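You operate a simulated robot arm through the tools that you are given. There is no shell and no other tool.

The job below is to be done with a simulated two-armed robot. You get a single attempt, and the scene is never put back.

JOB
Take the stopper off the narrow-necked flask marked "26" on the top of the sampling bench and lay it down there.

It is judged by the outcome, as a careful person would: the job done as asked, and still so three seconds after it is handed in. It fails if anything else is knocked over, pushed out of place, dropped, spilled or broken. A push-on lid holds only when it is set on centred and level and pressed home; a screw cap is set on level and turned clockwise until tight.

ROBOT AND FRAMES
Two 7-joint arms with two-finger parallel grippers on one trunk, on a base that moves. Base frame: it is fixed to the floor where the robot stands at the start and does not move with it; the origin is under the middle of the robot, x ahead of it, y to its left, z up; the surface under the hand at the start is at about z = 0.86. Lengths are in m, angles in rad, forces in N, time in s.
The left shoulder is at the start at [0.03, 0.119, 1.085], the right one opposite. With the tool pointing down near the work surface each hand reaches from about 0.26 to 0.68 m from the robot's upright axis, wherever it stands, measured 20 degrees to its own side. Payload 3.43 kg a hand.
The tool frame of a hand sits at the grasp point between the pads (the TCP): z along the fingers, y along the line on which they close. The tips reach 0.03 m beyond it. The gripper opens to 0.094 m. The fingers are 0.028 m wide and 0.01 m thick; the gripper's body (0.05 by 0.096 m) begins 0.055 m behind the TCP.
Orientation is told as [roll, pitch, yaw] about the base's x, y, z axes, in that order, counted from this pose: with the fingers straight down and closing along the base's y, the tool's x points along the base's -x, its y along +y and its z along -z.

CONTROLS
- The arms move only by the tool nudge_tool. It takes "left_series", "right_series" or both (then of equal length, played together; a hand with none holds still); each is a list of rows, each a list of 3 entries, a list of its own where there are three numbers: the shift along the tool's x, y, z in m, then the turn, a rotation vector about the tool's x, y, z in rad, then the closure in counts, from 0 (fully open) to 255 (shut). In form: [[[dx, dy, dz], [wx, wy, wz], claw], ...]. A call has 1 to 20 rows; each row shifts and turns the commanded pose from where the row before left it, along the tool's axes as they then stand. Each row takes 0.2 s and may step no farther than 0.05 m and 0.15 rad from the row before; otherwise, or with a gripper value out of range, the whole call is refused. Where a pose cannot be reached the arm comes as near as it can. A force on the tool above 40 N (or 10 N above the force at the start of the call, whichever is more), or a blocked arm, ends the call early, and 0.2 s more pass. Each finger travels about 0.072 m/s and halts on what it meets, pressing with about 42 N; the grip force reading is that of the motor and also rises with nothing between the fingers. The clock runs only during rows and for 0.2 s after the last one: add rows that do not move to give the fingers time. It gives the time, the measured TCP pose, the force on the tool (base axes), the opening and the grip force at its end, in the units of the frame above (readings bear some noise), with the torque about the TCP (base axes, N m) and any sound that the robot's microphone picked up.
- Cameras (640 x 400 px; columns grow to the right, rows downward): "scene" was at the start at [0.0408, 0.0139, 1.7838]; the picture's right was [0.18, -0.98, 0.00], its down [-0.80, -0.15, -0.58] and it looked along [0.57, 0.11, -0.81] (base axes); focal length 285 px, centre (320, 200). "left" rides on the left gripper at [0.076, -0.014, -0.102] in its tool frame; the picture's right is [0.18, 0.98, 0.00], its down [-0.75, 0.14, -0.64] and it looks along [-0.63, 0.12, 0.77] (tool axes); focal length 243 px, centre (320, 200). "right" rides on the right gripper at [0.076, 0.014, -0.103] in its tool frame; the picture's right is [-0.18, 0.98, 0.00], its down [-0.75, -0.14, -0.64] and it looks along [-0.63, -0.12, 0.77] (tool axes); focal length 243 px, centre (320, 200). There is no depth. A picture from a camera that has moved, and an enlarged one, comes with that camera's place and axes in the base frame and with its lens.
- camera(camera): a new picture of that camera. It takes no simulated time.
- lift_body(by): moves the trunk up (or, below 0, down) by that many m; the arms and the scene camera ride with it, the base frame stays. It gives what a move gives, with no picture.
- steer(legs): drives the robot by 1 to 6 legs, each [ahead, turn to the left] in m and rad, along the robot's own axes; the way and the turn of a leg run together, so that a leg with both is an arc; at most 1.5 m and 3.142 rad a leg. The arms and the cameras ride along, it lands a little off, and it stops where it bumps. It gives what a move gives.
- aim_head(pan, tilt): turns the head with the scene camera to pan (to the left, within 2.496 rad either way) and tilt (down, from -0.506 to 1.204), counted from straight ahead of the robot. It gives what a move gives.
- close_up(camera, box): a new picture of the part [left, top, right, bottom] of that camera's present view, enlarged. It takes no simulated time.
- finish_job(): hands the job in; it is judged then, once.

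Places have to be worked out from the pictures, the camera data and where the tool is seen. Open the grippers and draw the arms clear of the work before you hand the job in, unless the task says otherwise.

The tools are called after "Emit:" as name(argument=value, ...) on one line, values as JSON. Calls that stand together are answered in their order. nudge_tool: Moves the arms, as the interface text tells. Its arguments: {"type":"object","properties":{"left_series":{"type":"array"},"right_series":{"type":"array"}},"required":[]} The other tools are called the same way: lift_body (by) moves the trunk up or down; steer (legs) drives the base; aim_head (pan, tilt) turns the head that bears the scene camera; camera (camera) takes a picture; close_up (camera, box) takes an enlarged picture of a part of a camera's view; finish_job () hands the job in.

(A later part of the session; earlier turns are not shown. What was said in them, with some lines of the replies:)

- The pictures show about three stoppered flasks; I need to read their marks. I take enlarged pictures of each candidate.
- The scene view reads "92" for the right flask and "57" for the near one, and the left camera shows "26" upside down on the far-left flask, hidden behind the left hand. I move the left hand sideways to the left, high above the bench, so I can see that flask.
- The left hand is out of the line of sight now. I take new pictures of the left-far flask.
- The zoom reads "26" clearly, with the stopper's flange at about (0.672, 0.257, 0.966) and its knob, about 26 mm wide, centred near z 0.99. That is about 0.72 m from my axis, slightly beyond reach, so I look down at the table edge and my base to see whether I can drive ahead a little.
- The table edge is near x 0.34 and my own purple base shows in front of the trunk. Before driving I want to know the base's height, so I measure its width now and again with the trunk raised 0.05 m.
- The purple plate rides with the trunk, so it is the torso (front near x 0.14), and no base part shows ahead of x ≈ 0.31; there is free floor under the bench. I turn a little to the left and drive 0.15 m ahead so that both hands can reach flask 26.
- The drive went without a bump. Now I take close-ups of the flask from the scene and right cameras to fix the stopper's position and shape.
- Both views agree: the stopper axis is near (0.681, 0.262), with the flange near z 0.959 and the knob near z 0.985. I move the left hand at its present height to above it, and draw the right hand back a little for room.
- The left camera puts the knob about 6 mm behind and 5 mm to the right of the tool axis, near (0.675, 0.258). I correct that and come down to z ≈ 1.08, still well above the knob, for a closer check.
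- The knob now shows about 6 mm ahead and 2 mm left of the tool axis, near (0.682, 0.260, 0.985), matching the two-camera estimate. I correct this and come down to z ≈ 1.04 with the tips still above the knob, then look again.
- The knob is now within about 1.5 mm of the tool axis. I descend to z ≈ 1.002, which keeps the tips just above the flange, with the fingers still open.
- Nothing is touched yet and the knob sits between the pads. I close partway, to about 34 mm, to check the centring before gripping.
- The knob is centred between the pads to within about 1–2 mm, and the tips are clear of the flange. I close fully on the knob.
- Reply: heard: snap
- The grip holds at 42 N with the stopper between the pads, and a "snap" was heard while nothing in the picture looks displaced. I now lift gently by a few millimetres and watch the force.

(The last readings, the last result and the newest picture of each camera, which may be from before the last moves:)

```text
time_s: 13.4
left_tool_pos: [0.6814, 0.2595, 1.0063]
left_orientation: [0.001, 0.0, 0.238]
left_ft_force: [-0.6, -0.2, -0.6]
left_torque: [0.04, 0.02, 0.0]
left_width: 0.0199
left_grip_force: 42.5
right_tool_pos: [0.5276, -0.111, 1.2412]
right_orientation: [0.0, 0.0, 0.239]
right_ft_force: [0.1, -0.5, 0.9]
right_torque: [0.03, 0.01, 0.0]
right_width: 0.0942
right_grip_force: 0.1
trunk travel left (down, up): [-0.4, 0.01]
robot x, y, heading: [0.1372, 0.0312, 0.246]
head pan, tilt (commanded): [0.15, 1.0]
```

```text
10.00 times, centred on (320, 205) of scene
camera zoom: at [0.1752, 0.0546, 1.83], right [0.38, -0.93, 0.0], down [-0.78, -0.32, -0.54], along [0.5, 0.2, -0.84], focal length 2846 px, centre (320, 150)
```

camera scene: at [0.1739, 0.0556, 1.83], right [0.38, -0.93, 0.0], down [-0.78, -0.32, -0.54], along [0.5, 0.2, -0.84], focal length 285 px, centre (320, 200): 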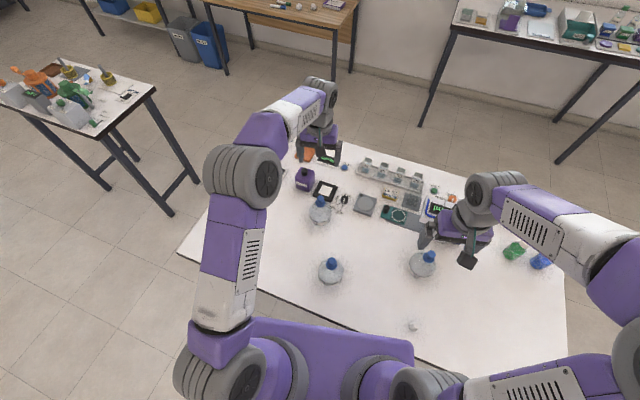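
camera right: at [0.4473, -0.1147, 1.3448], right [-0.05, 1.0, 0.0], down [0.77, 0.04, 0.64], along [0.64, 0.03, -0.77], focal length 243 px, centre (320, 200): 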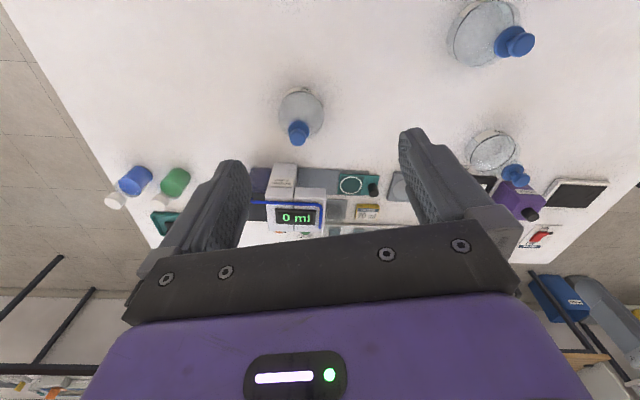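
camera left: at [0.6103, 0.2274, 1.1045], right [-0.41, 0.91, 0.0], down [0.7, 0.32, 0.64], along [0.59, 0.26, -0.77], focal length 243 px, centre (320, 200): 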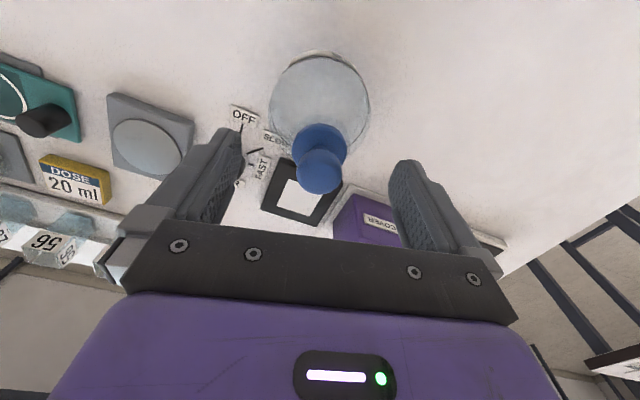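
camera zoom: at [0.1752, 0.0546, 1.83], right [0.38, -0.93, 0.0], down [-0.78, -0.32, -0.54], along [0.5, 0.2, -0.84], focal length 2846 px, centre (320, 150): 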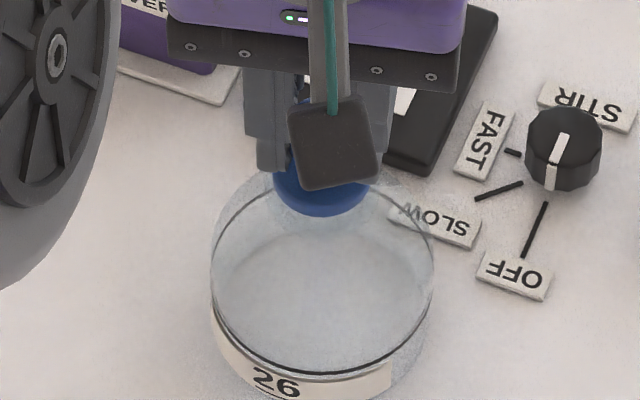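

The stopper rose while the flask outline and its "26" label stayed exactly where they were, with hardly any force. I continue lifting straight up in small steps.

Emit:
nudge_tool(left_series=[[[0, 0, -0.004], [0, 0, 0], 255], [[0, 0, -0.005], [0, 0, 0], 255], [[0, 0, -0.006], [0, 0, 0], 255], [[0, 0, -0.008], [0, 0, 0], 255], [[0, 0, -0.01], [0, 0, 0], 255], [[0, 0, -0.01], [0, 0, 0], 255], [[0, 0, -0.01], [0, 0, 0], 255], [[0, 0, 0], [0, 0, 0], 255]])

Emit:
camera(camera="left")

Emit:
close_up(camera="right", box=[450, 110, 578, 190])

Emit:
close_up(camera="scene", box=[272, 165, 368, 225])

```text
time_s: 15.2
left_tool_pos: [0.6822, 0.2591, 1.0595]
left_orientation: [0.001, 0.0, 0.239]
left_ft_force: [0.4, -0.1, 0.1]
left_torque: [0.0, 0.02, 0.01]
left_width: 0.0211
left_grip_force: 41.6
right_tool_pos: [0.5262, -0.1116, 1.2428]
right_orientation: [0.002, 0.0, 0.24]
right_ft_force: [-0.6, -0.1, 0.3]
right_torque: [0.03, -0.03, 0.02]
right_width: 0.0941
right_grip_force: 0.0
trunk travel left (down, up): [-0.4, 0.01]
robot x, y, heading: [0.1425, 0.0331, 0.241]
head pan, tilt (commanded): [0.15, 1.0]
```

```text
taken
camera left: at [0.6114, 0.2276, 1.1622], right [-0.41, 0.91, 0.0], down [0.7, 0.32, 0.64], along [0.58, 0.26, -0.77], focal length 243 px, centre (320, 200)
```

left: 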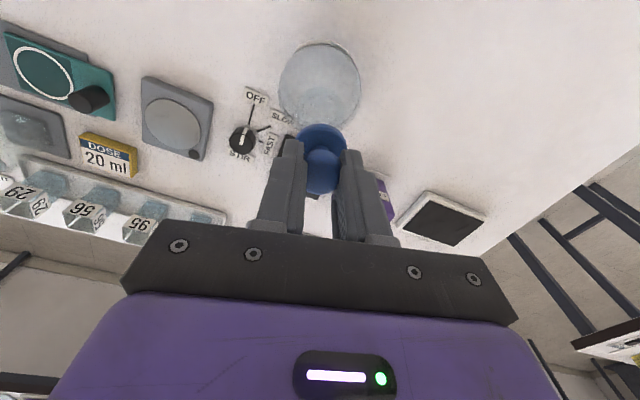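

```text
5.00 times, centred on (514, 150) of right
camera zoom: at [0.4483, -0.1154, 1.3444], right [-0.05, 1.0, 0.0], down [0.77, 0.04, 0.64], along [0.64, 0.03, -0.77], focal length 1213 px, centre (-650, 450)
```

zoom: 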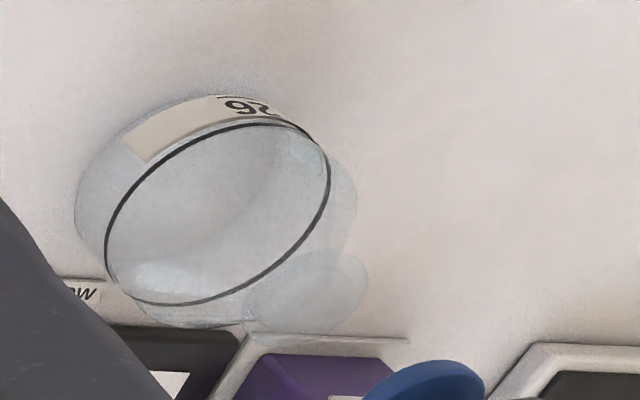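

```text
6.67 times, centred on (320, 195) of scene
camera zoom: at [0.1753, 0.0546, 1.83], right [0.38, -0.93, 0.0], down [-0.78, -0.32, -0.54], along [0.5, 0.2, -0.84], focal length 1898 px, centre (320, 233)
```

zoom: 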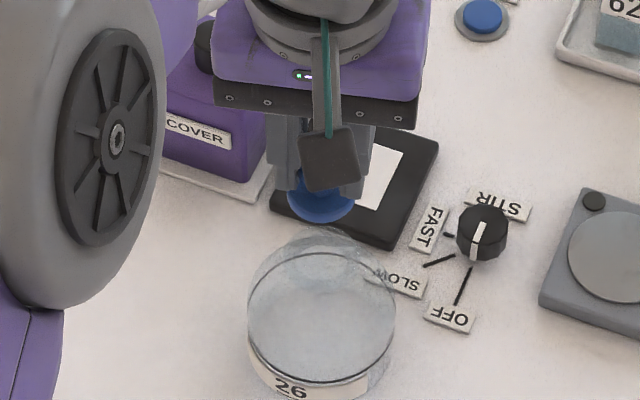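

The stopper is fully out and the flask stands unmoved and open. Before moving on I check the grip and the shape of the plug beneath the flange.

Emit:
close_up(camera="left", box=[240, 100, 400, 200])

Emit:
close_up(camera="right", box=[490, 120, 618, 200])

Emit:
close_up(camera="scene", box=[296, 175, 344, 205])

```text
4.00 times, centred on (320, 150) of left
camera zoom: at [0.6114, 0.2276, 1.1622], right [-0.41, 0.91, 0.0], down [0.7, 0.32, 0.64], along [0.58, 0.26, -0.77], focal length 970 px, centre (320, 400)
```

zoom: 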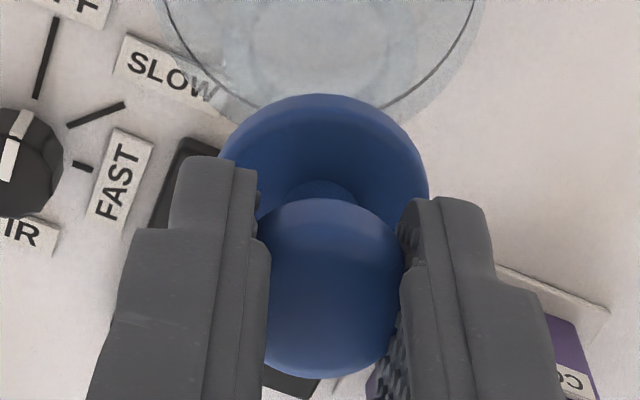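

```text
5.00 times, centred on (554, 160) of right
camera zoom: at [0.4483, -0.1154, 1.3444], right [-0.05, 1.0, 0.0], down [0.77, 0.04, 0.64], along [0.64, 0.03, -0.77], focal length 1213 px, centre (-850, 400)
```

zoom: 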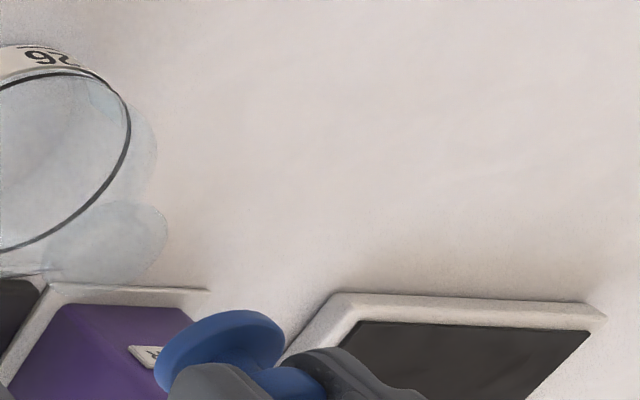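

```text
13.33 times, centred on (320, 190) of scene
camera zoom: at [0.1753, 0.0546, 1.83], right [0.38, -0.93, 0.0], down [-0.78, -0.32, -0.54], along [0.5, 0.2, -0.84], focal length 3795 px, centre (320, 333)
```

zoom: 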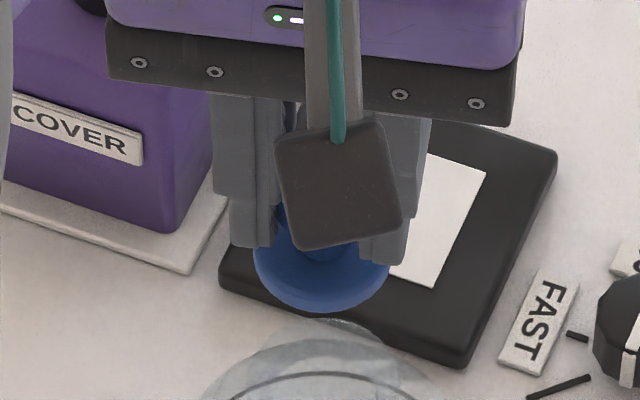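

The knob and flange look the same in the hand as when gripped, so nothing is slipping. I lift another 6 cm so the plug surely clears the neck, then carry the stopper to a free area of the bench near (0.56, 0.42).

Emit:
nudge_tool(left_series=[[[0, 0, -0.02], [0, 0, 0], 255], [[0, 0, -0.02], [0, 0, 0], 255], [[0, 0, -0.02], [0, 0, 0], 255], [[0.0134, 0.0309, 0], [0, 0, 0], 255], [[0.0134, 0.0309, 0], [0, 0, 0], 255], [[0.0134, 0.0309, 0], [0, 0, 0], 255], [[0.0134, 0.0309, 0], [0, 0, 0], 255], [[0.0134, 0.0309, 0], [0, 0, 0], 255], [[0.0134, 0.0309, 0], [0, 0, 0], 255], [[0, 0, 0], [0, 0, 0], 255]])

Emit:
camera(camera="scene")

Emit:
camera(camera="left")

Emit:
camera(camera="right")

```text
time_s: 17.4
left_tool_pos: [0.5602, 0.4214, 1.1197]
left_orientation: [0.0, 0.001, 0.24]
left_ft_force: [0.0, -0.3, 0.1]
left_torque: [-0.02, 0.01, 0.0]
left_width: 0.0211
left_grip_force: 42.2
right_tool_pos: [0.526, -0.111, 1.2425]
right_orientation: [0.002, -0.002, 0.24]
right_ft_force: [0.5, 0.6, -0.1]
right_torque: [0.01, 0.0, -0.01]
right_width: 0.0939
right_grip_force: 0.1
trunk travel left (down, up): [-0.4, 0.01]
robot x, y, heading: [0.1369, 0.0319, 0.245]
head pan, tilt (commanded): [0.15, 1.0]
```

```text
taken
camera scene: at [0.1758, 0.0538, 1.83], right [0.38, -0.93, 0.0], down [-0.78, -0.32, -0.54], along [0.5, 0.21, -0.84], focal length 285 px, centre (320, 200)
```

scene: 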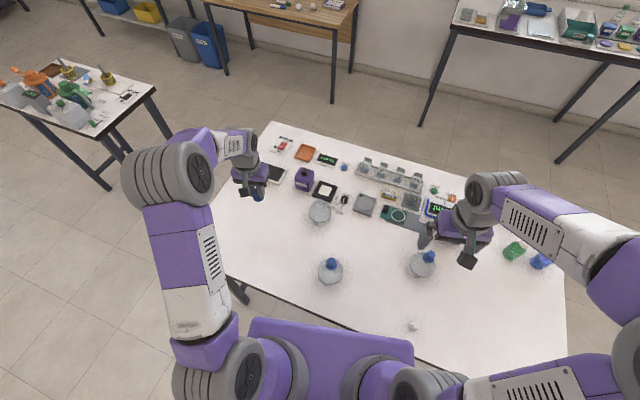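

```text
taken
camera left: at [0.4896, 0.3878, 1.222], right [-0.41, 0.91, 0.0], down [0.7, 0.32, 0.64], along [0.58, 0.26, -0.77], focal length 243 px, centre (320, 200)
```

left: 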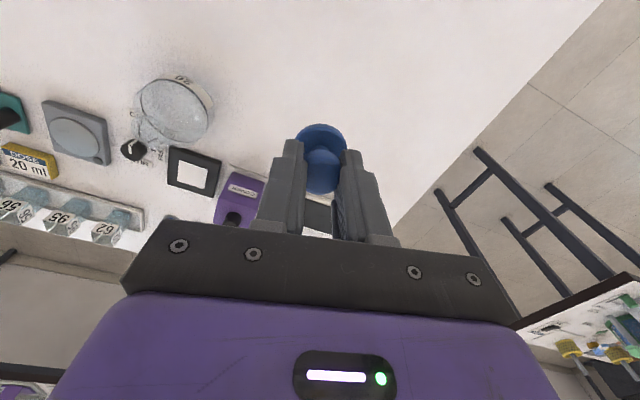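

```text
taken
camera right: at [0.4487, -0.116, 1.3443], right [-0.05, 1.0, 0.0], down [0.77, 0.04, 0.64], along [0.64, 0.04, -0.77], focal length 243 px, centre (320, 200)
```

right: 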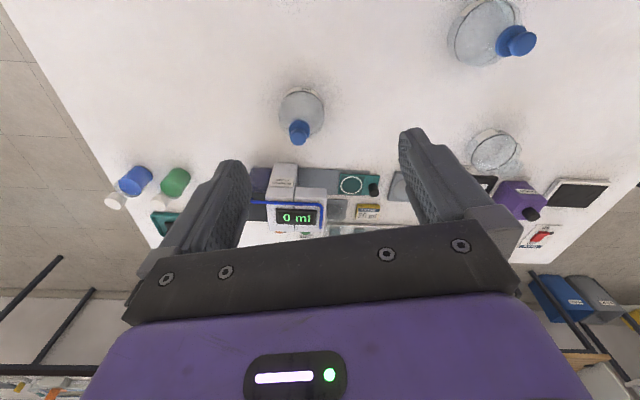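

The stopper is above a free patch of bench, about 0.27 m from the left edge and 0.2 m from flask 26. I now tilt the hand in the air about its closing axis (fingers toward the robot, camera up) so that the stopper can be laid on its side, and look at the plug.

Emit:
nudge_tool(left_series=[[[0, 0, 0], [0, 0.13, 0], 255], [[0, 0, 0], [0, 0.13, 0], 255], [[0, 0, 0], [0, 0.13, 0], 255], [[0, 0, 0], [0, 0.13, 0], 255], [[0, 0, 0], [0, 0.13, 0], 255], [[0, 0, 0], [0, 0.13, 0], 255], [[0, 0, 0], [0, 0.13, 0], 255], [[0, 0, 0], [0, 0.13, 0], 255], [[0, 0, 0], [0, 0, 0], 255]])

Emit:
camera(camera="scene")

Emit:
camera(camera="left")

```text
time_s: 19.4
left_tool_pos: [0.5584, 0.4199, 1.1208]
left_orientation: [-0.001, 0.714, 0.238]
left_ft_force: [0.9, -0.6, -0.2]
left_torque: [0.0, -0.01, 0.0]
left_width: 0.0211
left_grip_force: 42.0
left hand out of reach, approached as far as the arm can: row 6, 7, 8
right_tool_pos: [0.5264, -0.112, 1.2425]
right_orientation: [-0.002, 0.0, 0.238]
right_ft_force: [0.3, 0.3, 0.5]
right_torque: [0.0, 0.02, 0.01]
right_width: 0.0943
right_grip_force: 0.0
trunk travel left (down, up): [-0.4, 0.01]
robot x, y, heading: [0.142, 0.0321, 0.239]
head pan, tilt (commanded): [0.15, 1.0]
```

```text
taken
camera scene: at [0.1749, 0.0545, 1.83], right [0.38, -0.93, 0.0], down [-0.78, -0.32, -0.54], along [0.5, 0.2, -0.84], focal length 285 px, centre (320, 200)
```

scene: 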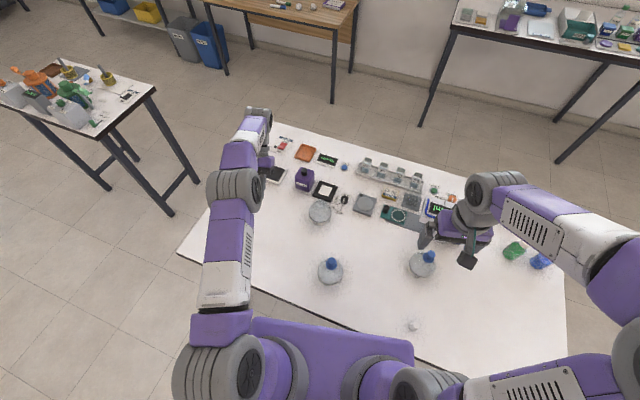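

```text
taken
camera left: at [0.5724, 0.4086, 1.2472], right [-0.37, 0.92, 0.12], down [0.93, 0.37, -0.01], along [-0.05, 0.11, -0.99], focal length 243 px, centre (320, 200)
```

left: 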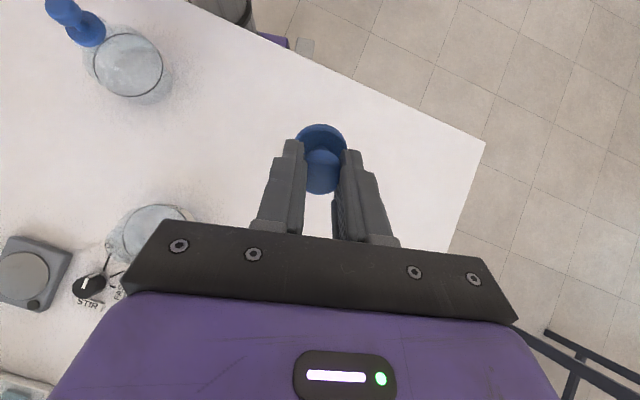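

The arm only reaches a tilt of about 0.71 rad (41°) here. I turn the right hand to the left, in place and high above the bench, so that its camera can see the stopper from the side.

Emit:
nudge_tool(right_series=[[[0, 0, 0], [0, 0, -0.14], 0], [[0, 0, 0], [0, 0, -0.14], 0], [[0, 0, 0], [0, 0, -0.14], 0], [[0, 0, 0], [0, 0, -0.14], 0], [[0, 0, 0], [0, 0, -0.14], 0], [[0, 0, 0], [0, 0, 0], 0]])

Emit:
camera(camera="right")

```text
time_s: 20.8
left_tool_pos: [0.5594, 0.4203, 1.1192]
left_orientation: [-0.001, 0.716, 0.24]
left_ft_force: [0.0, -0.8, -0.9]
left_torque: [0.0, -0.02, -0.01]
left_width: 0.0212
left_grip_force: 41.7
right_tool_pos: [0.5264, -0.1106, 1.2404]
right_orientation: [0.001, 0.0, 0.94]
right_ft_force: [0.3, -0.6, 0.2]
right_torque: [0.02, -0.02, 0.02]
right_width: 0.094
right_grip_force: 0.1
trunk travel left (down, up): [-0.4, 0.01]
robot x, y, heading: [0.141, 0.0339, 0.238]
head pan, tilt (commanded): [0.15, 1.0]
```

```text
taken
camera right: at [0.4692, -0.1638, 1.3429], right [-0.69, 0.73, 0.0], down [0.56, 0.53, 0.64], along [0.47, 0.44, -0.77], focal length 243 px, centre (320, 200)
```

right: 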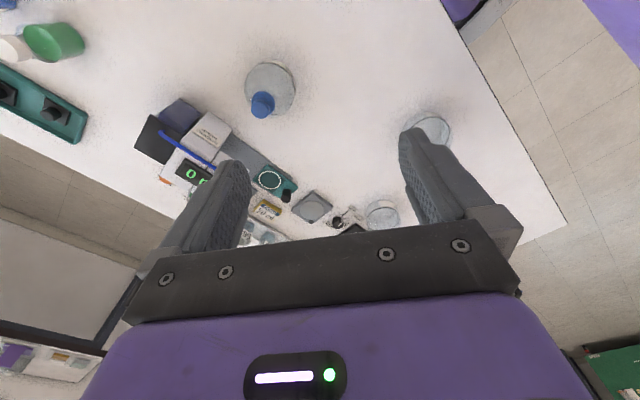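

The stopper is hidden behind the right gripper's own body in that view. I turn the right hand further left and pitch it up a bit so that its camera looks across at the stopper.

Emit:
nudge_tool(right_series=[[[0, 0, 0], [0, 0, -0.125], 0], [[0, 0, 0], [0, 0, -0.125], 0], [[0, 0, 0], [0, 0, -0.125], 0], [[0, 0, 0], [0, 0, -0.125], 0], [[0, 0, 0], [0, -0.15, 0], 0], [[0, 0, 0], [0, -0.15, 0], 0], [[0, 0, 0], [0, -0.15, 0], 0], [[0, 0, 0], [0, -0.15, 0], 0], [[0, 0, 0], [0, 0, 0], 0]])

Emit:
camera(camera="right")

```text
time_s: 22.8
left_tool_pos: [0.5601, 0.421, 1.1208]
left_orientation: [0.0, 0.716, 0.238]
left_ft_force: [0.1, -0.5, -0.2]
left_torque: [0.03, -0.02, -0.01]
left_width: 0.021
left_grip_force: 42.5
right_tool_pos: [0.5242, -0.1098, 1.2402]
right_orientation: [0.001, -0.602, 1.439]
right_ft_force: [-0.1, -0.6, -0.5]
right_torque: [0.01, 0.0, -0.02]
right_width: 0.094
right_grip_force: 0.1
trunk travel left (down, up): [-0.4, 0.01]
robot x, y, heading: [0.1416, 0.0342, 0.242]
head pan, tilt (commanded): [0.15, 1.0]
```

```text
taken
camera right: at [0.4947, -0.2286, 1.282], right [-0.95, 0.28, 0.1], down [0.17, 0.24, 0.96], along [0.24, 0.93, -0.28], focal length 243 px, centre (320, 200)
```

right: 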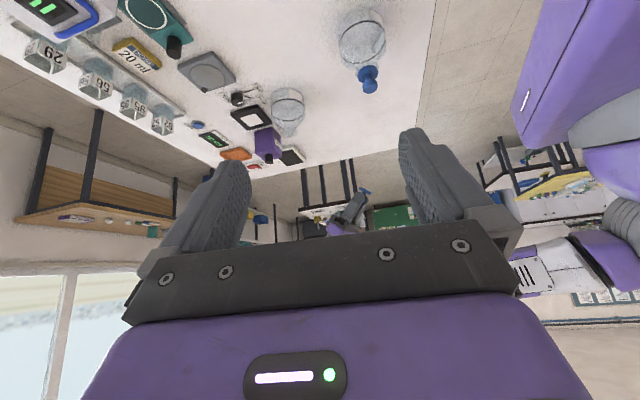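

The left gripper and the blue stopper are visible near (360, 200) in that view. I enlarge it.

Emit:
close_up(camera="right", box=[320, 172, 400, 222])

Emit:
close_up(camera="right", box=[344, 178, 384, 203])

```text
8.00 times, centred on (360, 197) of right
camera zoom: at [0.4947, -0.2286, 1.282], right [-0.95, 0.28, 0.1], down [0.17, 0.24, 0.96], along [0.24, 0.93, -0.28], focal length 1941 px, centre (0, 224)
```

zoom: 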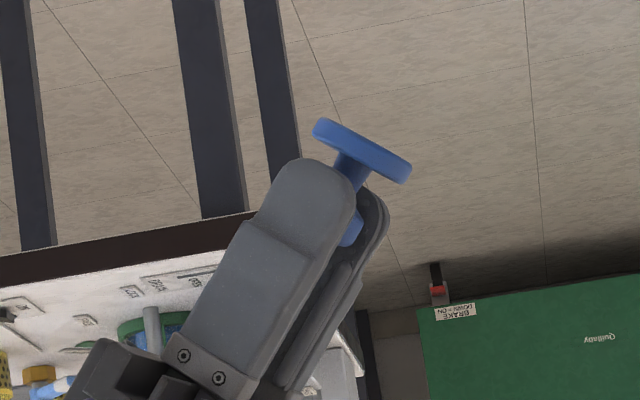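

```text
16.00 times, centred on (364, 190) of right
camera zoom: at [0.4947, -0.2286, 1.282], right [-0.95, 0.28, 0.1], down [0.17, 0.24, 0.96], along [0.24, 0.93, -0.28], focal length 3882 px, centre (-384, 352)
```

zoom: 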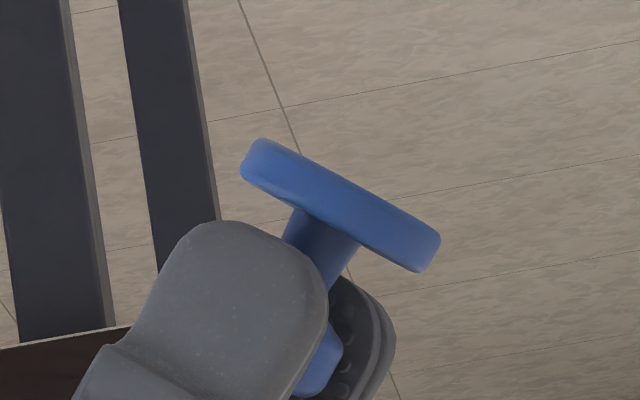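

The inverted view shows the stopper is a knob on a short shaft with a flat disc about 37 mm wide and no plug below it, the disc's bottom about 44–46 mm beyond the TCP. It can therefore stand safely on its flat disc, so I bring the left hand back upright.

Emit:
nudge_tool(left_series=[[[0, 0, 0], [0, -0.12, 0], 255], [[0, 0, 0], [0, -0.12, 0], 255], [[0, 0, 0], [0, -0.12, 0], 255], [[0, 0, 0], [0, -0.12, 0], 255], [[0, 0, 0], [0, -0.12, 0], 255], [[0, 0, 0], [0, 0, 0], 255]])

```text
time_s: 24.2
left_tool_pos: [0.5604, 0.4212, 1.1212]
left_orientation: [0.001, 0.112, 0.238]
left_ft_force: [-0.3, 0.1, 0.6]
left_torque: [-0.04, -0.03, -0.01]
left_width: 0.0212
left_grip_force: 41.7
right_tool_pos: [0.5246, -0.1105, 1.2412]
right_orientation: [0.0, -0.6, 1.439]
right_ft_force: [-0.1, 0.6, -0.2]
right_torque: [0.0, -0.01, -0.01]
right_width: 0.094
right_grip_force: 0.1
trunk travel left (down, up): [-0.4, 0.01]
robot x, y, heading: [0.1382, 0.0349, 0.238]
head pan, tilt (commanded): [0.15, 1.0]
```

The commanded pose follows the measured one; 0.112 rad of tilt remains. I take it out and check in the pictures that the disc is level.

Emit:
nudge_tool(left_series=[[[0, 0, 0], [0, -0.112, 0], 255], [[0, 0, 0.03], [0, 0, 0], 255], [[0, 0, 0.03], [0, 0, 0], 255], [[0, 0, 0], [0, 0, 0], 255]])

Emit:
camera(camera="right")

Emit:
close_up(camera="right", box=[330, 160, 394, 200])

Emit:
camera(camera="scene")

```text
time_s: 25.2
left_tool_pos: [0.5594, 0.4197, 1.0599]
left_orientation: [0.0, 0.003, 0.24]
left_ft_force: [0.1, 0.8, 0.1]
left_torque: [-0.02, -0.01, -0.02]
left_width: 0.0211
left_grip_force: 41.6
right_tool_pos: [0.5257, -0.1104, 1.2408]
right_orientation: [0.0, -0.6, 1.437]
right_ft_force: [0.8, 0.3, -1.0]
right_torque: [0.02, -0.02, -0.04]
right_width: 0.0939
right_grip_force: 0.0
trunk travel left (down, up): [-0.4, 0.01]
robot x, y, heading: [0.142, 0.0333, 0.24]
head pan, tilt (commanded): [0.15, 1.0]
```

```text
taken
camera right: at [0.4945, -0.2291, 1.2822], right [-0.95, 0.28, 0.1], down [0.17, 0.24, 0.96], along [0.24, 0.93, -0.28], focal length 243 px, centre (320, 200)
```

right: 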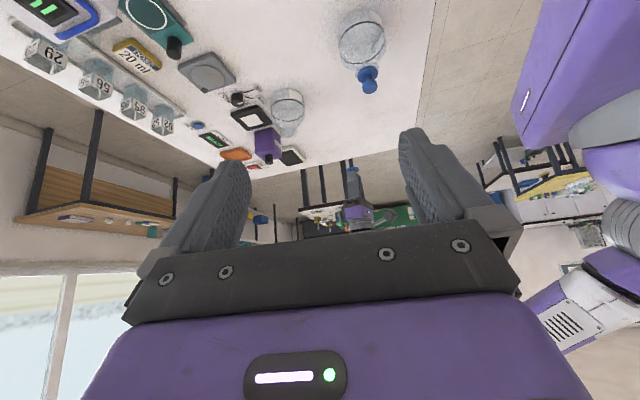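

```text
10.00 times, centred on (362, 180) of right
camera zoom: at [0.4945, -0.2291, 1.2822], right [-0.95, 0.28, 0.1], down [0.17, 0.24, 0.96], along [0.24, 0.93, -0.28], focal length 2426 px, centre (-100, 400)
```

zoom: 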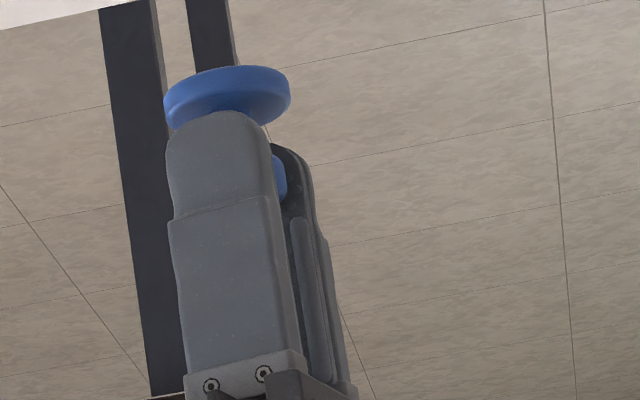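

```text
taken
camera scene: at [0.1746, 0.0542, 1.83], right [0.38, -0.93, 0.0], down [-0.78, -0.32, -0.54], along [0.5, 0.2, -0.84], focal length 285 px, centre (320, 200)
```

scene: 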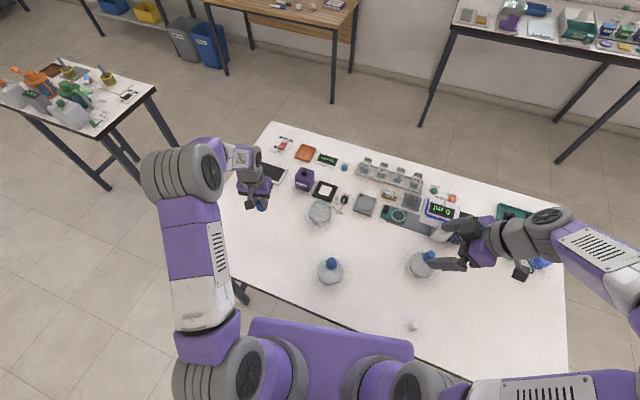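

The disc hangs level under the upright hand, well inside the bench edges (left edge near y 0.685, near edge near x 0.35). I lower to z ≈ 0.922, leaving an estimated 15 mm below the disc.

Emit:
nudge_tool(left_series=[[[0, 0, 0.035], [0, 0, 0], 255], [[0, 0, 0.035], [0, 0, 0], 255], [[0, 0, 0.03], [0, 0, 0], 255], [[0, 0, 0.02], [0, 0, 0], 255], [[0, 0, 0.018], [0, 0, 0], 255], [[0, 0, 0], [0, 0, 0], 255]])

Emit:
camera(camera="left")

Emit:
close_up(camera="right", box=[330, 120, 394, 160])

Emit:
close_up(camera="scene", box=[220, 180, 316, 240])

```text
time_s: 26.6
left_tool_pos: [0.5589, 0.4221, 0.9217]
left_orientation: [-0.001, 0.002, 0.24]
left_ft_force: [0.3, 0.5, 0.7]
left_torque: [0.04, 0.01, -0.03]
left_width: 0.0211
left_grip_force: 42.3
right_tool_pos: [0.5247, -0.1116, 1.24]
right_orientation: [0.0, -0.601, 1.438]
right_ft_force: [-0.3, 0.5, 0.0]
right_torque: [0.0, 0.0, -0.01]
right_width: 0.0939
right_grip_force: 0.0
trunk travel left (down, up): [-0.4, 0.01]
robot x, y, heading: [0.1444, 0.0344, 0.239]
head pan, tilt (commanded): [0.15, 1.0]
```

```text
taken
camera left: at [0.4893, 0.3891, 1.0246], right [-0.41, 0.91, 0.0], down [0.7, 0.32, 0.64], along [0.58, 0.26, -0.77], focal length 243 px, centre (320, 200)
```

left: 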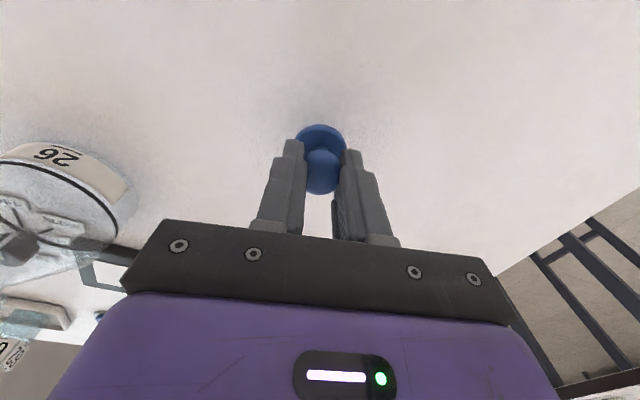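

```text
10.00 times, centred on (362, 140) of right
camera zoom: at [0.4947, -0.229, 1.2821], right [-0.95, 0.28, 0.1], down [0.17, 0.24, 0.96], along [0.24, 0.93, -0.28], focal length 2426 px, centre (-100, 800)
```

zoom: 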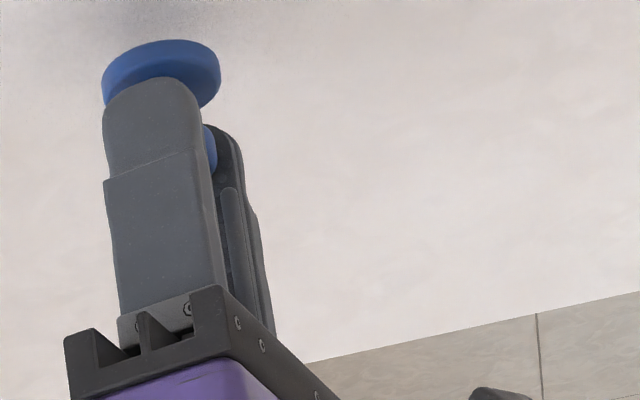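

```text
6.67 times, centred on (268, 210) of scene
camera zoom: at [0.1749, 0.0544, 1.83], right [0.38, -0.93, 0.0], down [-0.78, -0.32, -0.54], along [0.5, 0.2, -0.84], focal length 1898 px, centre (667, 133)
```

zoom: 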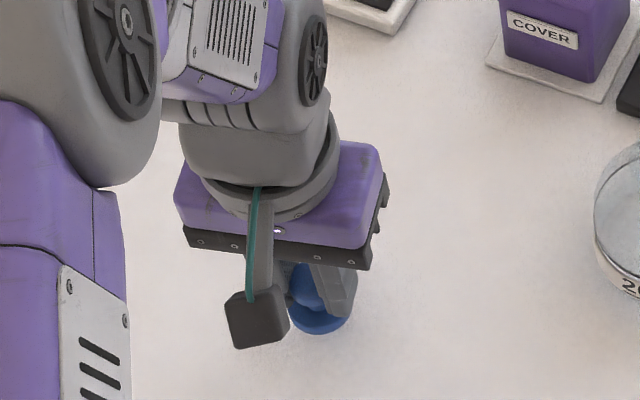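

The patch is clear and the disc's shadow is close beneath it. I lower in 2 mm steps and watch the vertical force for contact.

Emit:
nudge_tool(left_series=[[[0, 0, 0.003], [0, 0, 0], 255], [[0, 0, 0.003], [0, 0, 0], 255], [[0, 0, 0.002], [0, 0, 0], 255], [[0, 0, 0.002], [0, 0, 0], 255], [[0, 0, 0], [0, 0, 0], 255]])

Emit:
close_up(camera="right", box=[330, 110, 394, 150])

```text
time_s: 27.8
left_tool_pos: [0.5593, 0.4213, 0.9134]
left_orientation: [0.001, 0.001, 0.238]
left_ft_force: [0.4, -0.3, -0.3]
left_torque: [-0.02, -0.01, -0.01]
left_width: 0.0211
left_grip_force: 42.0
right_tool_pos: [0.5255, -0.1106, 1.24]
right_orientation: [-0.001, -0.6, 1.437]
right_ft_force: [0.2, -0.4, 0.2]
right_torque: [0.03, 0.01, -0.01]
right_width: 0.094
right_grip_force: 0.0
trunk travel left (down, up): [-0.4, 0.01]
robot x, y, heading: [0.1405, 0.0313, 0.24]
head pan, tilt (commanded): [0.15, 1.0]
```

```text
10.00 times, centred on (362, 130) of right
camera zoom: at [0.4948, -0.2288, 1.2821], right [-0.95, 0.28, 0.1], down [0.17, 0.24, 0.96], along [0.24, 0.93, -0.28], focal length 2426 px, centre (-100, 900)
```

zoom: 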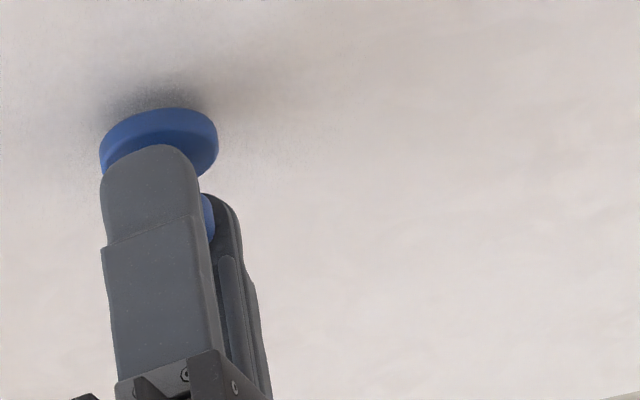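

No contact force yet at z ≈ 0.912, but the contact shadow is tightening around the disc. I continue in 1.5 mm steps.

Emit:
nudge_tool(left_series=[[[0, 0, 0.0015], [0, 0, 0], 255], [[0, 0, 0.0015], [0, 0, 0], 255], [[0, 0, 0], [0, 0, 0], 255]])

```text
time_s: 28.6
left_tool_pos: [0.5591, 0.4213, 0.9089]
left_orientation: [0.0, 0.003, 0.238]
left_ft_force: [-0.1, -0.1, 0.6]
left_torque: [-0.05, -0.03, -0.03]
left_width: 0.021
left_grip_force: 41.7
right_tool_pos: [0.5254, -0.111, 1.2413]
right_orientation: [-0.001, -0.6, 1.438]
right_ft_force: [-0.2, 0.6, 0.4]
right_torque: [0.02, -0.03, 0.02]
right_width: 0.094
right_grip_force: 0.0
trunk travel left (down, up): [-0.4, 0.01]
robot x, y, heading: [0.1405, 0.037, 0.245]
head pan, tilt (commanded): [0.15, 1.0]
```

Still no contact force at z ≈ 0.909. I go down another 2 mm in small steps.

Emit:
nudge_tool(left_series=[[[0, 0, 0.001], [0, 0, 0], 255], [[0, 0, 0.001], [0, 0, 0], 255], [[0, 0, 0], [0, 0, 0], 255]])

Emit:
close_up(camera="right", box=[330, 110, 394, 150])

```text
time_s: 29.4
left_tool_pos: [0.5585, 0.4207, 0.9075]
left_orientation: [0.0, 0.001, 0.241]
left_ft_force: [0.7, 0.5, 0.2]
left_torque: [0.01, 0.0, 0.01]
left_width: 0.0211
left_grip_force: 41.6
right_tool_pos: [0.5253, -0.1097, 1.2407]
right_orientation: [0.002, -0.6, 1.439]
right_ft_force: [-0.9, 0.0, 0.4]
right_torque: [0.01, -0.02, 0.0]
right_width: 0.0942
right_grip_force: 0.0
trunk travel left (down, up): [-0.4, 0.01]
robot x, y, heading: [0.1403, 0.033, 0.244]
head pan, tilt (commanded): [0.15, 1.0]
```

```text
10.00 times, centred on (362, 130) of right
camera zoom: at [0.4949, -0.2288, 1.2821], right [-0.95, 0.28, 0.1], down [0.17, 0.24, 0.96], along [0.24, 0.93, -0.28], focal length 2426 px, centre (-100, 900)
```

zoom: 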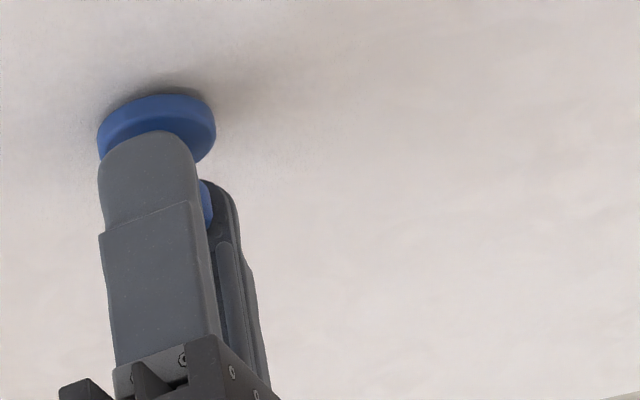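

The shadow is tighter still but there is no contact force yet. I go on downward in 1 mm steps.

Emit:
nudge_tool(left_series=[[[0, 0, 0.001], [0, 0, 0], 255], [[0, 0, 0.001], [0, 0, 0], 255], [[0, 0, 0], [0, 0, 0], 255]])

```text
time_s: 30.2
left_tool_pos: [0.5585, 0.4208, 0.9044]
left_orientation: [0.0, 0.002, 0.239]
left_ft_force: [0.1, 0.6, 0.5]
left_torque: [-0.01, -0.01, -0.01]
left_width: 0.0209
left_grip_force: 41.9
right_tool_pos: [0.5252, -0.111, 1.24]
right_orientation: [0.001, -0.598, 1.438]
right_ft_force: [-0.5, -0.1, -0.2]
right_torque: [0.0, 0.0, -0.03]
right_width: 0.0938
right_grip_force: 0.0
trunk travel left (down, up): [-0.4, 0.01]
robot x, y, heading: [0.141, 0.0368, 0.241]
head pan, tilt (commanded): [0.15, 1.0]
```

No contact yet at z ≈ 0.905. I take two further 1 mm steps and look again.

Emit:
nudge_tool(left_series=[[[0, 0, 0.001], [0, 0, 0], 255], [[0, 0, 0.001], [0, 0, 0], 255], [[0, 0, 0], [0, 0, 0], 255]])

Emit:
close_up(camera="right", box=[338, 110, 370, 130])

Emit:
close_up(camera="left", box=[272, 100, 368, 160])

```text
time_s: 31.0
left_tool_pos: [0.559, 0.4207, 0.9057]
left_orientation: [0.001, 0.002, 0.238]
left_ft_force: [-0.4, 0.1, 6.8]
left_torque: [0.09, 0.02, 0.03]
left_width: 0.0212
left_grip_force: 42.1
right_tool_pos: [0.5244, -0.1106, 1.2402]
right_orientation: [0.001, -0.6, 1.439]
right_ft_force: [0.6, 0.5, 0.5]
right_torque: [0.0, 0.01, 0.02]
right_width: 0.0938
right_grip_force: 0.0
trunk travel left (down, up): [-0.4, 0.01]
robot x, y, heading: [0.1406, 0.0338, 0.239]
head pan, tilt (commanded): [0.15, 1.0]
```

```text
16.00 times, centred on (354, 120) of right
camera zoom: at [0.4944, -0.2292, 1.2822], right [-0.95, 0.28, 0.1], down [0.17, 0.24, 0.96], along [0.24, 0.93, -0.28], focal length 3882 px, centre (-224, 1480)
```

zoom: 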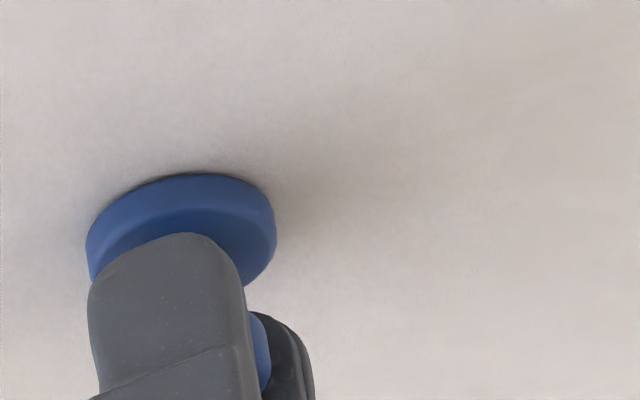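

```text
6.67 times, centred on (320, 130) of left
camera zoom: at [0.4887, 0.3879, 1.0064], right [-0.41, 0.91, 0.0], down [0.7, 0.32, 0.64], along [0.58, 0.26, -0.77], focal length 1618 px, centre (320, 667)
```

zoom: 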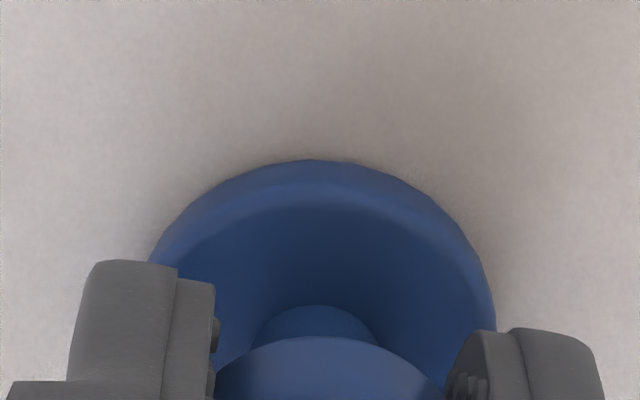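

The vertical force jumped to 6.8 N with the disc flat on the bench, so the stopper is down. I ease off by half a millimetre and open the fingers gradually.

Emit:
nudge_tool(left_series=[[[0, 0, -0.0007], [0, 0, 0], 255], [[0, 0, 0], [0, 0, 0], 200], [[0, 0, 0], [0, 0, 0], 190], [[0, 0, 0], [0, 0, 0], 175], [[0, 0, 0], [0, 0, 0], 160], [[0, 0, 0], [0, 0, 0], 130], [[0, 0, 0], [0, 0, 0], 90], [[0, 0, 0], [0, 0, 0], 50], [[0, 0, 0], [0, 0, 0], 50]])

Emit:
camera(camera="left")

Emit:
close_up(camera="right", box=[330, 105, 394, 145])

```text
time_s: 33.0
left_tool_pos: [0.5586, 0.4202, 0.9029]
left_orientation: [-0.002, 0.001, 0.239]
left_ft_force: [-0.6, 0.4, -0.3]
left_torque: [0.02, -0.01, 0.01]
left_width: 0.0754
left_grip_force: 0.0
right_tool_pos: [0.5243, -0.1105, 1.24]
right_orientation: [0.0, -0.602, 1.438]
right_ft_force: [-0.8, -0.1, -0.1]
right_torque: [0.03, -0.02, -0.01]
right_width: 0.0938
right_grip_force: 0.1
trunk travel left (down, up): [-0.4, 0.01]
robot x, y, heading: [0.1408, 0.0339, 0.24]
head pan, tilt (commanded): [0.15, 1.0]
```

```text
taken
camera left: at [0.4886, 0.388, 1.0057], right [-0.41, 0.91, 0.0], down [0.7, 0.32, 0.64], along [0.58, 0.26, -0.77], focal length 243 px, centre (320, 200)
```

left: 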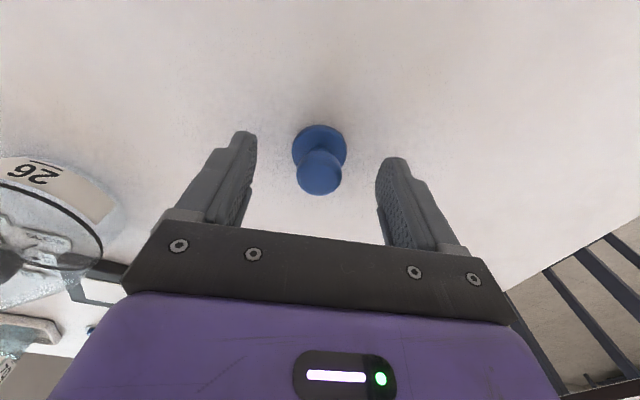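

```text
10.00 times, centred on (362, 125) of right
camera zoom: at [0.4948, -0.2288, 1.2821], right [-0.95, 0.28, 0.1], down [0.17, 0.24, 0.96], along [0.24, 0.93, -0.28], focal length 2426 px, centre (-100, 950)
```

zoom: 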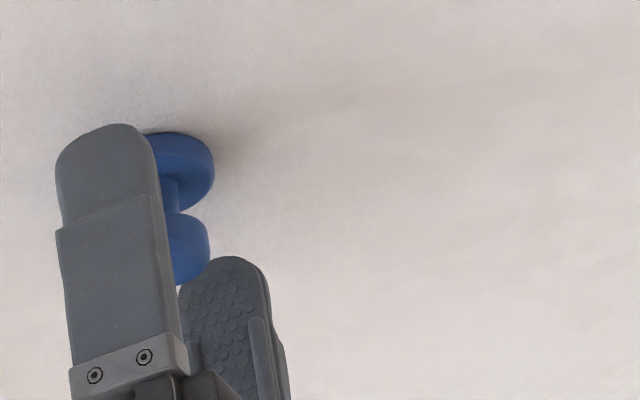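

The stopper stands upright on its disc, free between the open fingers. I open fully and lift the left hand straight up well clear.

Emit:
nudge_tool(left_series=[[[0, 0, 0], [0, 0, 0], 0], [[0, 0, -0.01], [0, 0, 0], 0], [[0, 0, -0.02], [0, 0, 0], 0], [[0, 0, -0.03], [0, 0, 0], 0], [[0, 0, -0.04], [0, 0, 0], 0], [[0, 0, -0.045], [0, 0, 0], 0], [[0, 0, -0.045], [0, 0, 0], 0], [[0, 0, -0.045], [0, 0, 0], 0], [[0, 0, -0.045], [0, 0, 0], 0], [[0, 0, 0], [0, 0, 0], 0]])

Emit:
camera(camera="left")

Emit:
camera(camera="scene")

```text
time_s: 35.2
left_tool_pos: [0.5579, 0.422, 1.1847]
left_orientation: [-0.001, 0.003, 0.239]
left_ft_force: [-0.6, -0.4, 0.0]
left_torque: [0.02, 0.0, 0.03]
left_width: 0.0941
left_grip_force: 0.1
right_tool_pos: [0.5264, -0.1118, 1.2413]
right_orientation: [-0.001, -0.602, 1.438]
right_ft_force: [0.4, 0.2, -0.6]
right_torque: [0.01, -0.01, 0.02]
right_width: 0.0941
right_grip_force: 0.0
trunk travel left (down, up): [-0.4, 0.01]
robot x, y, heading: [0.1403, 0.0343, 0.24]
head pan, tilt (commanded): [0.15, 1.0]
```

```text
taken
camera left: at [0.4877, 0.3875, 1.2869], right [-0.41, 0.91, 0.0], down [0.7, 0.32, 0.64], along [0.58, 0.26, -0.77], focal length 243 px, centre (320, 200)
```

left: 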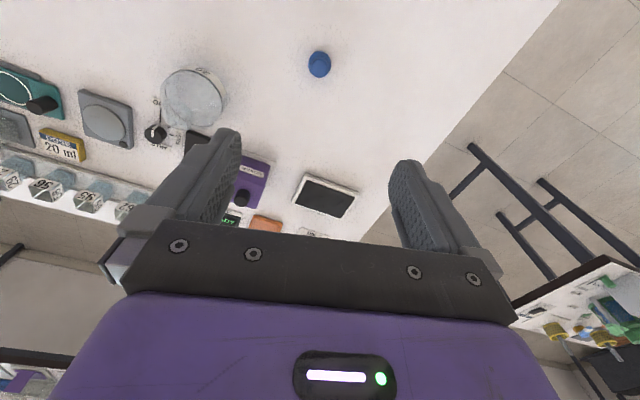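

```text
taken
camera scene: at [0.1758, 0.0549, 1.8299], right [0.38, -0.93, 0.0], down [-0.78, -0.32, -0.54], along [0.5, 0.2, -0.84], focal length 285 px, centre (320, 200)
```

scene: 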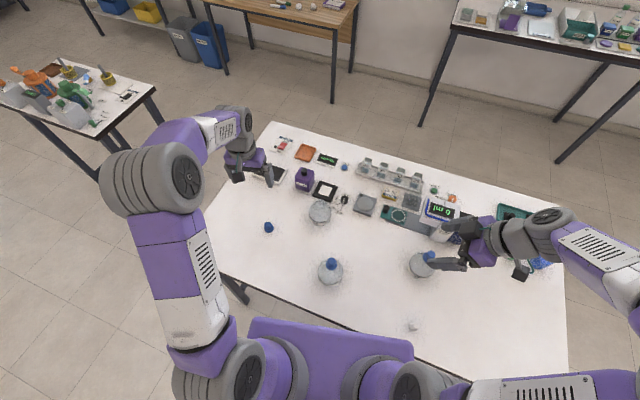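

The stopper stands on the bench, flask 26 is open in its place, and the other items look untouched. I bring both arms back clear of the work: the right hand back to its earlier attitude and the left hand drawn backward, both high above the bench.

Emit:
nudge_tool(left_series=[[[0.02, 0.01, -0.005], [0, 0, 0], 0], [[0.02, 0.01, -0.005], [0, 0, 0], 0], [[0.02, 0.01, -0.005], [0, 0, 0], 0], [[0.02, 0.01, -0.005], [0, 0, 0], 0], [[0.02, 0.01, 0], [0, 0, 0], 0], [[0.02, 0.01, 0], [0, 0, 0], 0], [[0.02, 0, 0], [0, 0, 0], 0], [[0, 0, 0], [0, 0, 0], 0], [[0, 0, 0], [0, 0, 0], 0], [[0, 0, 0], [0, 0, 0], 0], [[0, 0, 0], [0, 0, 0], 0], [[0, 0, 0], [0, 0, 0], 0], [[0, 0, 0], [0, 0, 0], 0], [[0, 0, 0], [0, 0, 0], 0]], right_series=[[[0, 0, 0], [0, 0.15, 0], 0], [[0, 0, 0], [0, 0.15, 0], 0], [[0, 0, 0], [0, 0.15, 0], 0], [[0, 0, 0], [0, 0.15, 0], 0], [[0, 0, 0], [0, 0, 0.14], 0], [[0, 0, 0], [0, 0, 0.14], 0], [[0, 0, 0], [0, 0, 0.14], 0], [[0, 0, 0], [0, 0, 0.14], 0], [[0, 0, 0], [0, 0, 0.14], 0], [[0, 0, 0], [0, 0, 0.14], 0], [[0, 0, 0], [0, 0, 0.14], 0], [[0, 0, 0], [0, 0, 0.14], 0], [[0.03, 0, 0], [0, 0, 0.08], 0], [[0.03, 0, 0], [0, 0, 0], 0]])

Emit:
camera(camera="scene")

Emit:
close_up(camera="scene", box=[220, 150, 380, 250])

Emit:
close_up(camera="scene", box=[300, 220, 460, 320])

Emit:
camera(camera="left")

```text
time_s: 38.2
left_tool_pos: [0.4079, 0.4465, 1.2031]
left_orientation: [0.0, 0.002, 0.24]
left_ft_force: [-0.4, -0.1, -0.5]
left_torque: [-0.02, -0.01, 0.0]
left_width: 0.0939
left_grip_force: 0.1
right_tool_pos: [0.4676, -0.1258, 1.2404]
right_orientation: [0.001, -0.003, 0.238]
right_ft_force: [0.3, 0.3, -0.1]
right_torque: [0.01, -0.03, -0.05]
right_width: 0.0941
right_grip_force: 0.0
trunk travel left (down, up): [-0.4, 0.01]
robot x, y, heading: [0.1407, 0.0323, 0.24]
head pan, tilt (commanded): [0.15, 1.0]
```

```text
taken
camera scene: at [0.1738, 0.0543, 1.83], right [0.38, -0.93, 0.0], down [-0.78, -0.32, -0.54], along [0.5, 0.2, -0.84], focal length 285 px, centre (320, 200)
```

scene: 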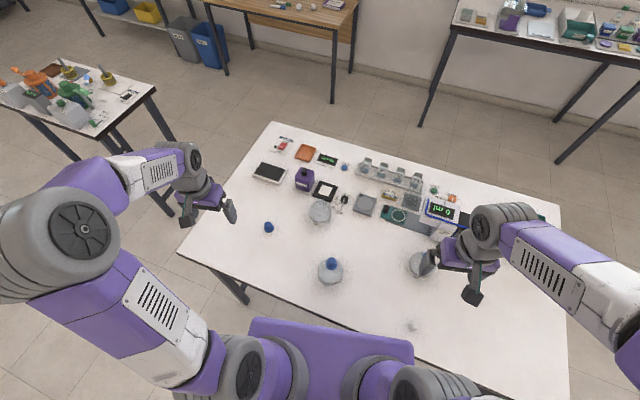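

```text
4.00 times, centred on (300, 200) of scene
camera zoom: at [0.1738, 0.0543, 1.83], right [0.38, -0.93, 0.0], down [-0.78, -0.32, -0.54], along [0.5, 0.2, -0.84], focal length 1138 px, centre (400, 200)
```

zoom: 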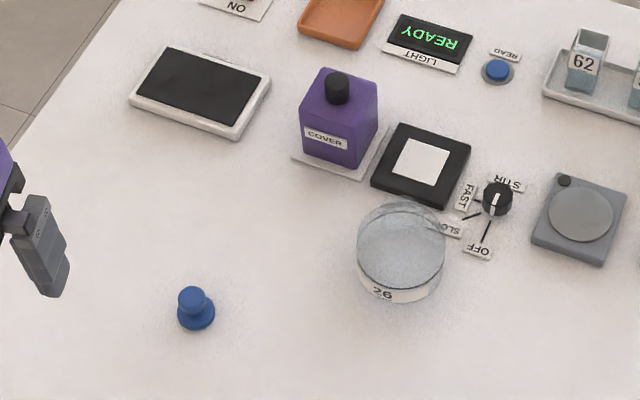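

```text
4.00 times, centred on (380, 270) of scene
camera zoom: at [0.1738, 0.0543, 1.83], right [0.38, -0.93, 0.0], down [-0.78, -0.32, -0.54], along [0.5, 0.2, -0.84], focal length 1138 px, centre (80, -80)
```

zoom: 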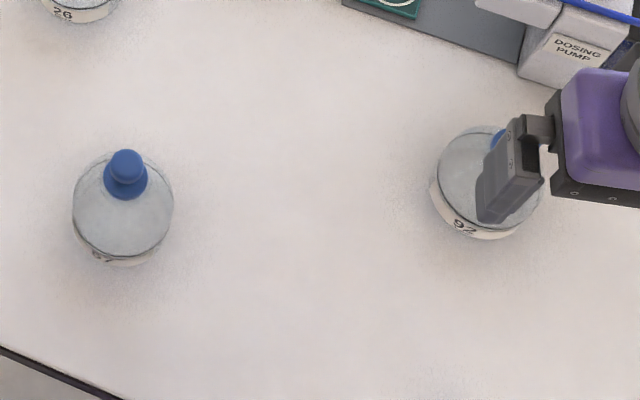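

```text
taken
camera left: at [0.3376, 0.4143, 1.3062], right [-0.41, 0.91, 0.0], down [0.7, 0.32, 0.64], along [0.58, 0.26, -0.77], focal length 243 px, centre (320, 200)
```

left: 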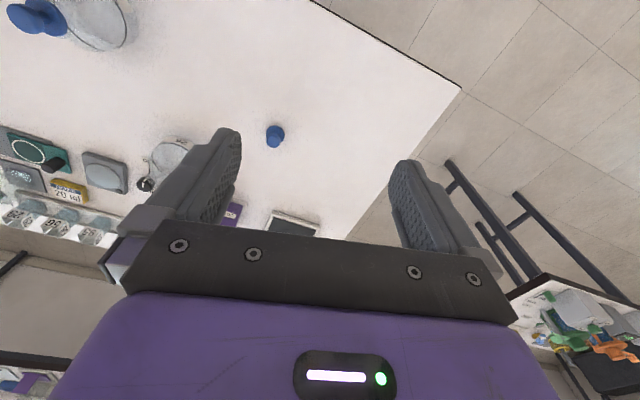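

The stopper stands still on the bench near (0.56, 0.42). Flask 26 is open and upright in its place, the other flasks and equipment are undisturbed, and both grippers are open and clear. I hand the job in.

Emit:
finish_job()

```text
The job is handed in.
```

The stopper is off flask "26" and standing upright on the bench top, about 0.2 m from the flask.

- **Flask 26:** it did not move when I pulled the stopper, and it stands open in its original place. A "snap" sounded as I gripped the stopper, and it then lifted out with almost no force.
- **Stopper:** it has a flat disc base with no plug below it, so I set it on that disc rather than on its side. It was steady when I let go and in the last pictures.
- **Everything else:** in the last pictures the other flasks and equipment look untouched. The robot drove 0.15 m forward without bumping anything, and both grippers are open and clear of the work.
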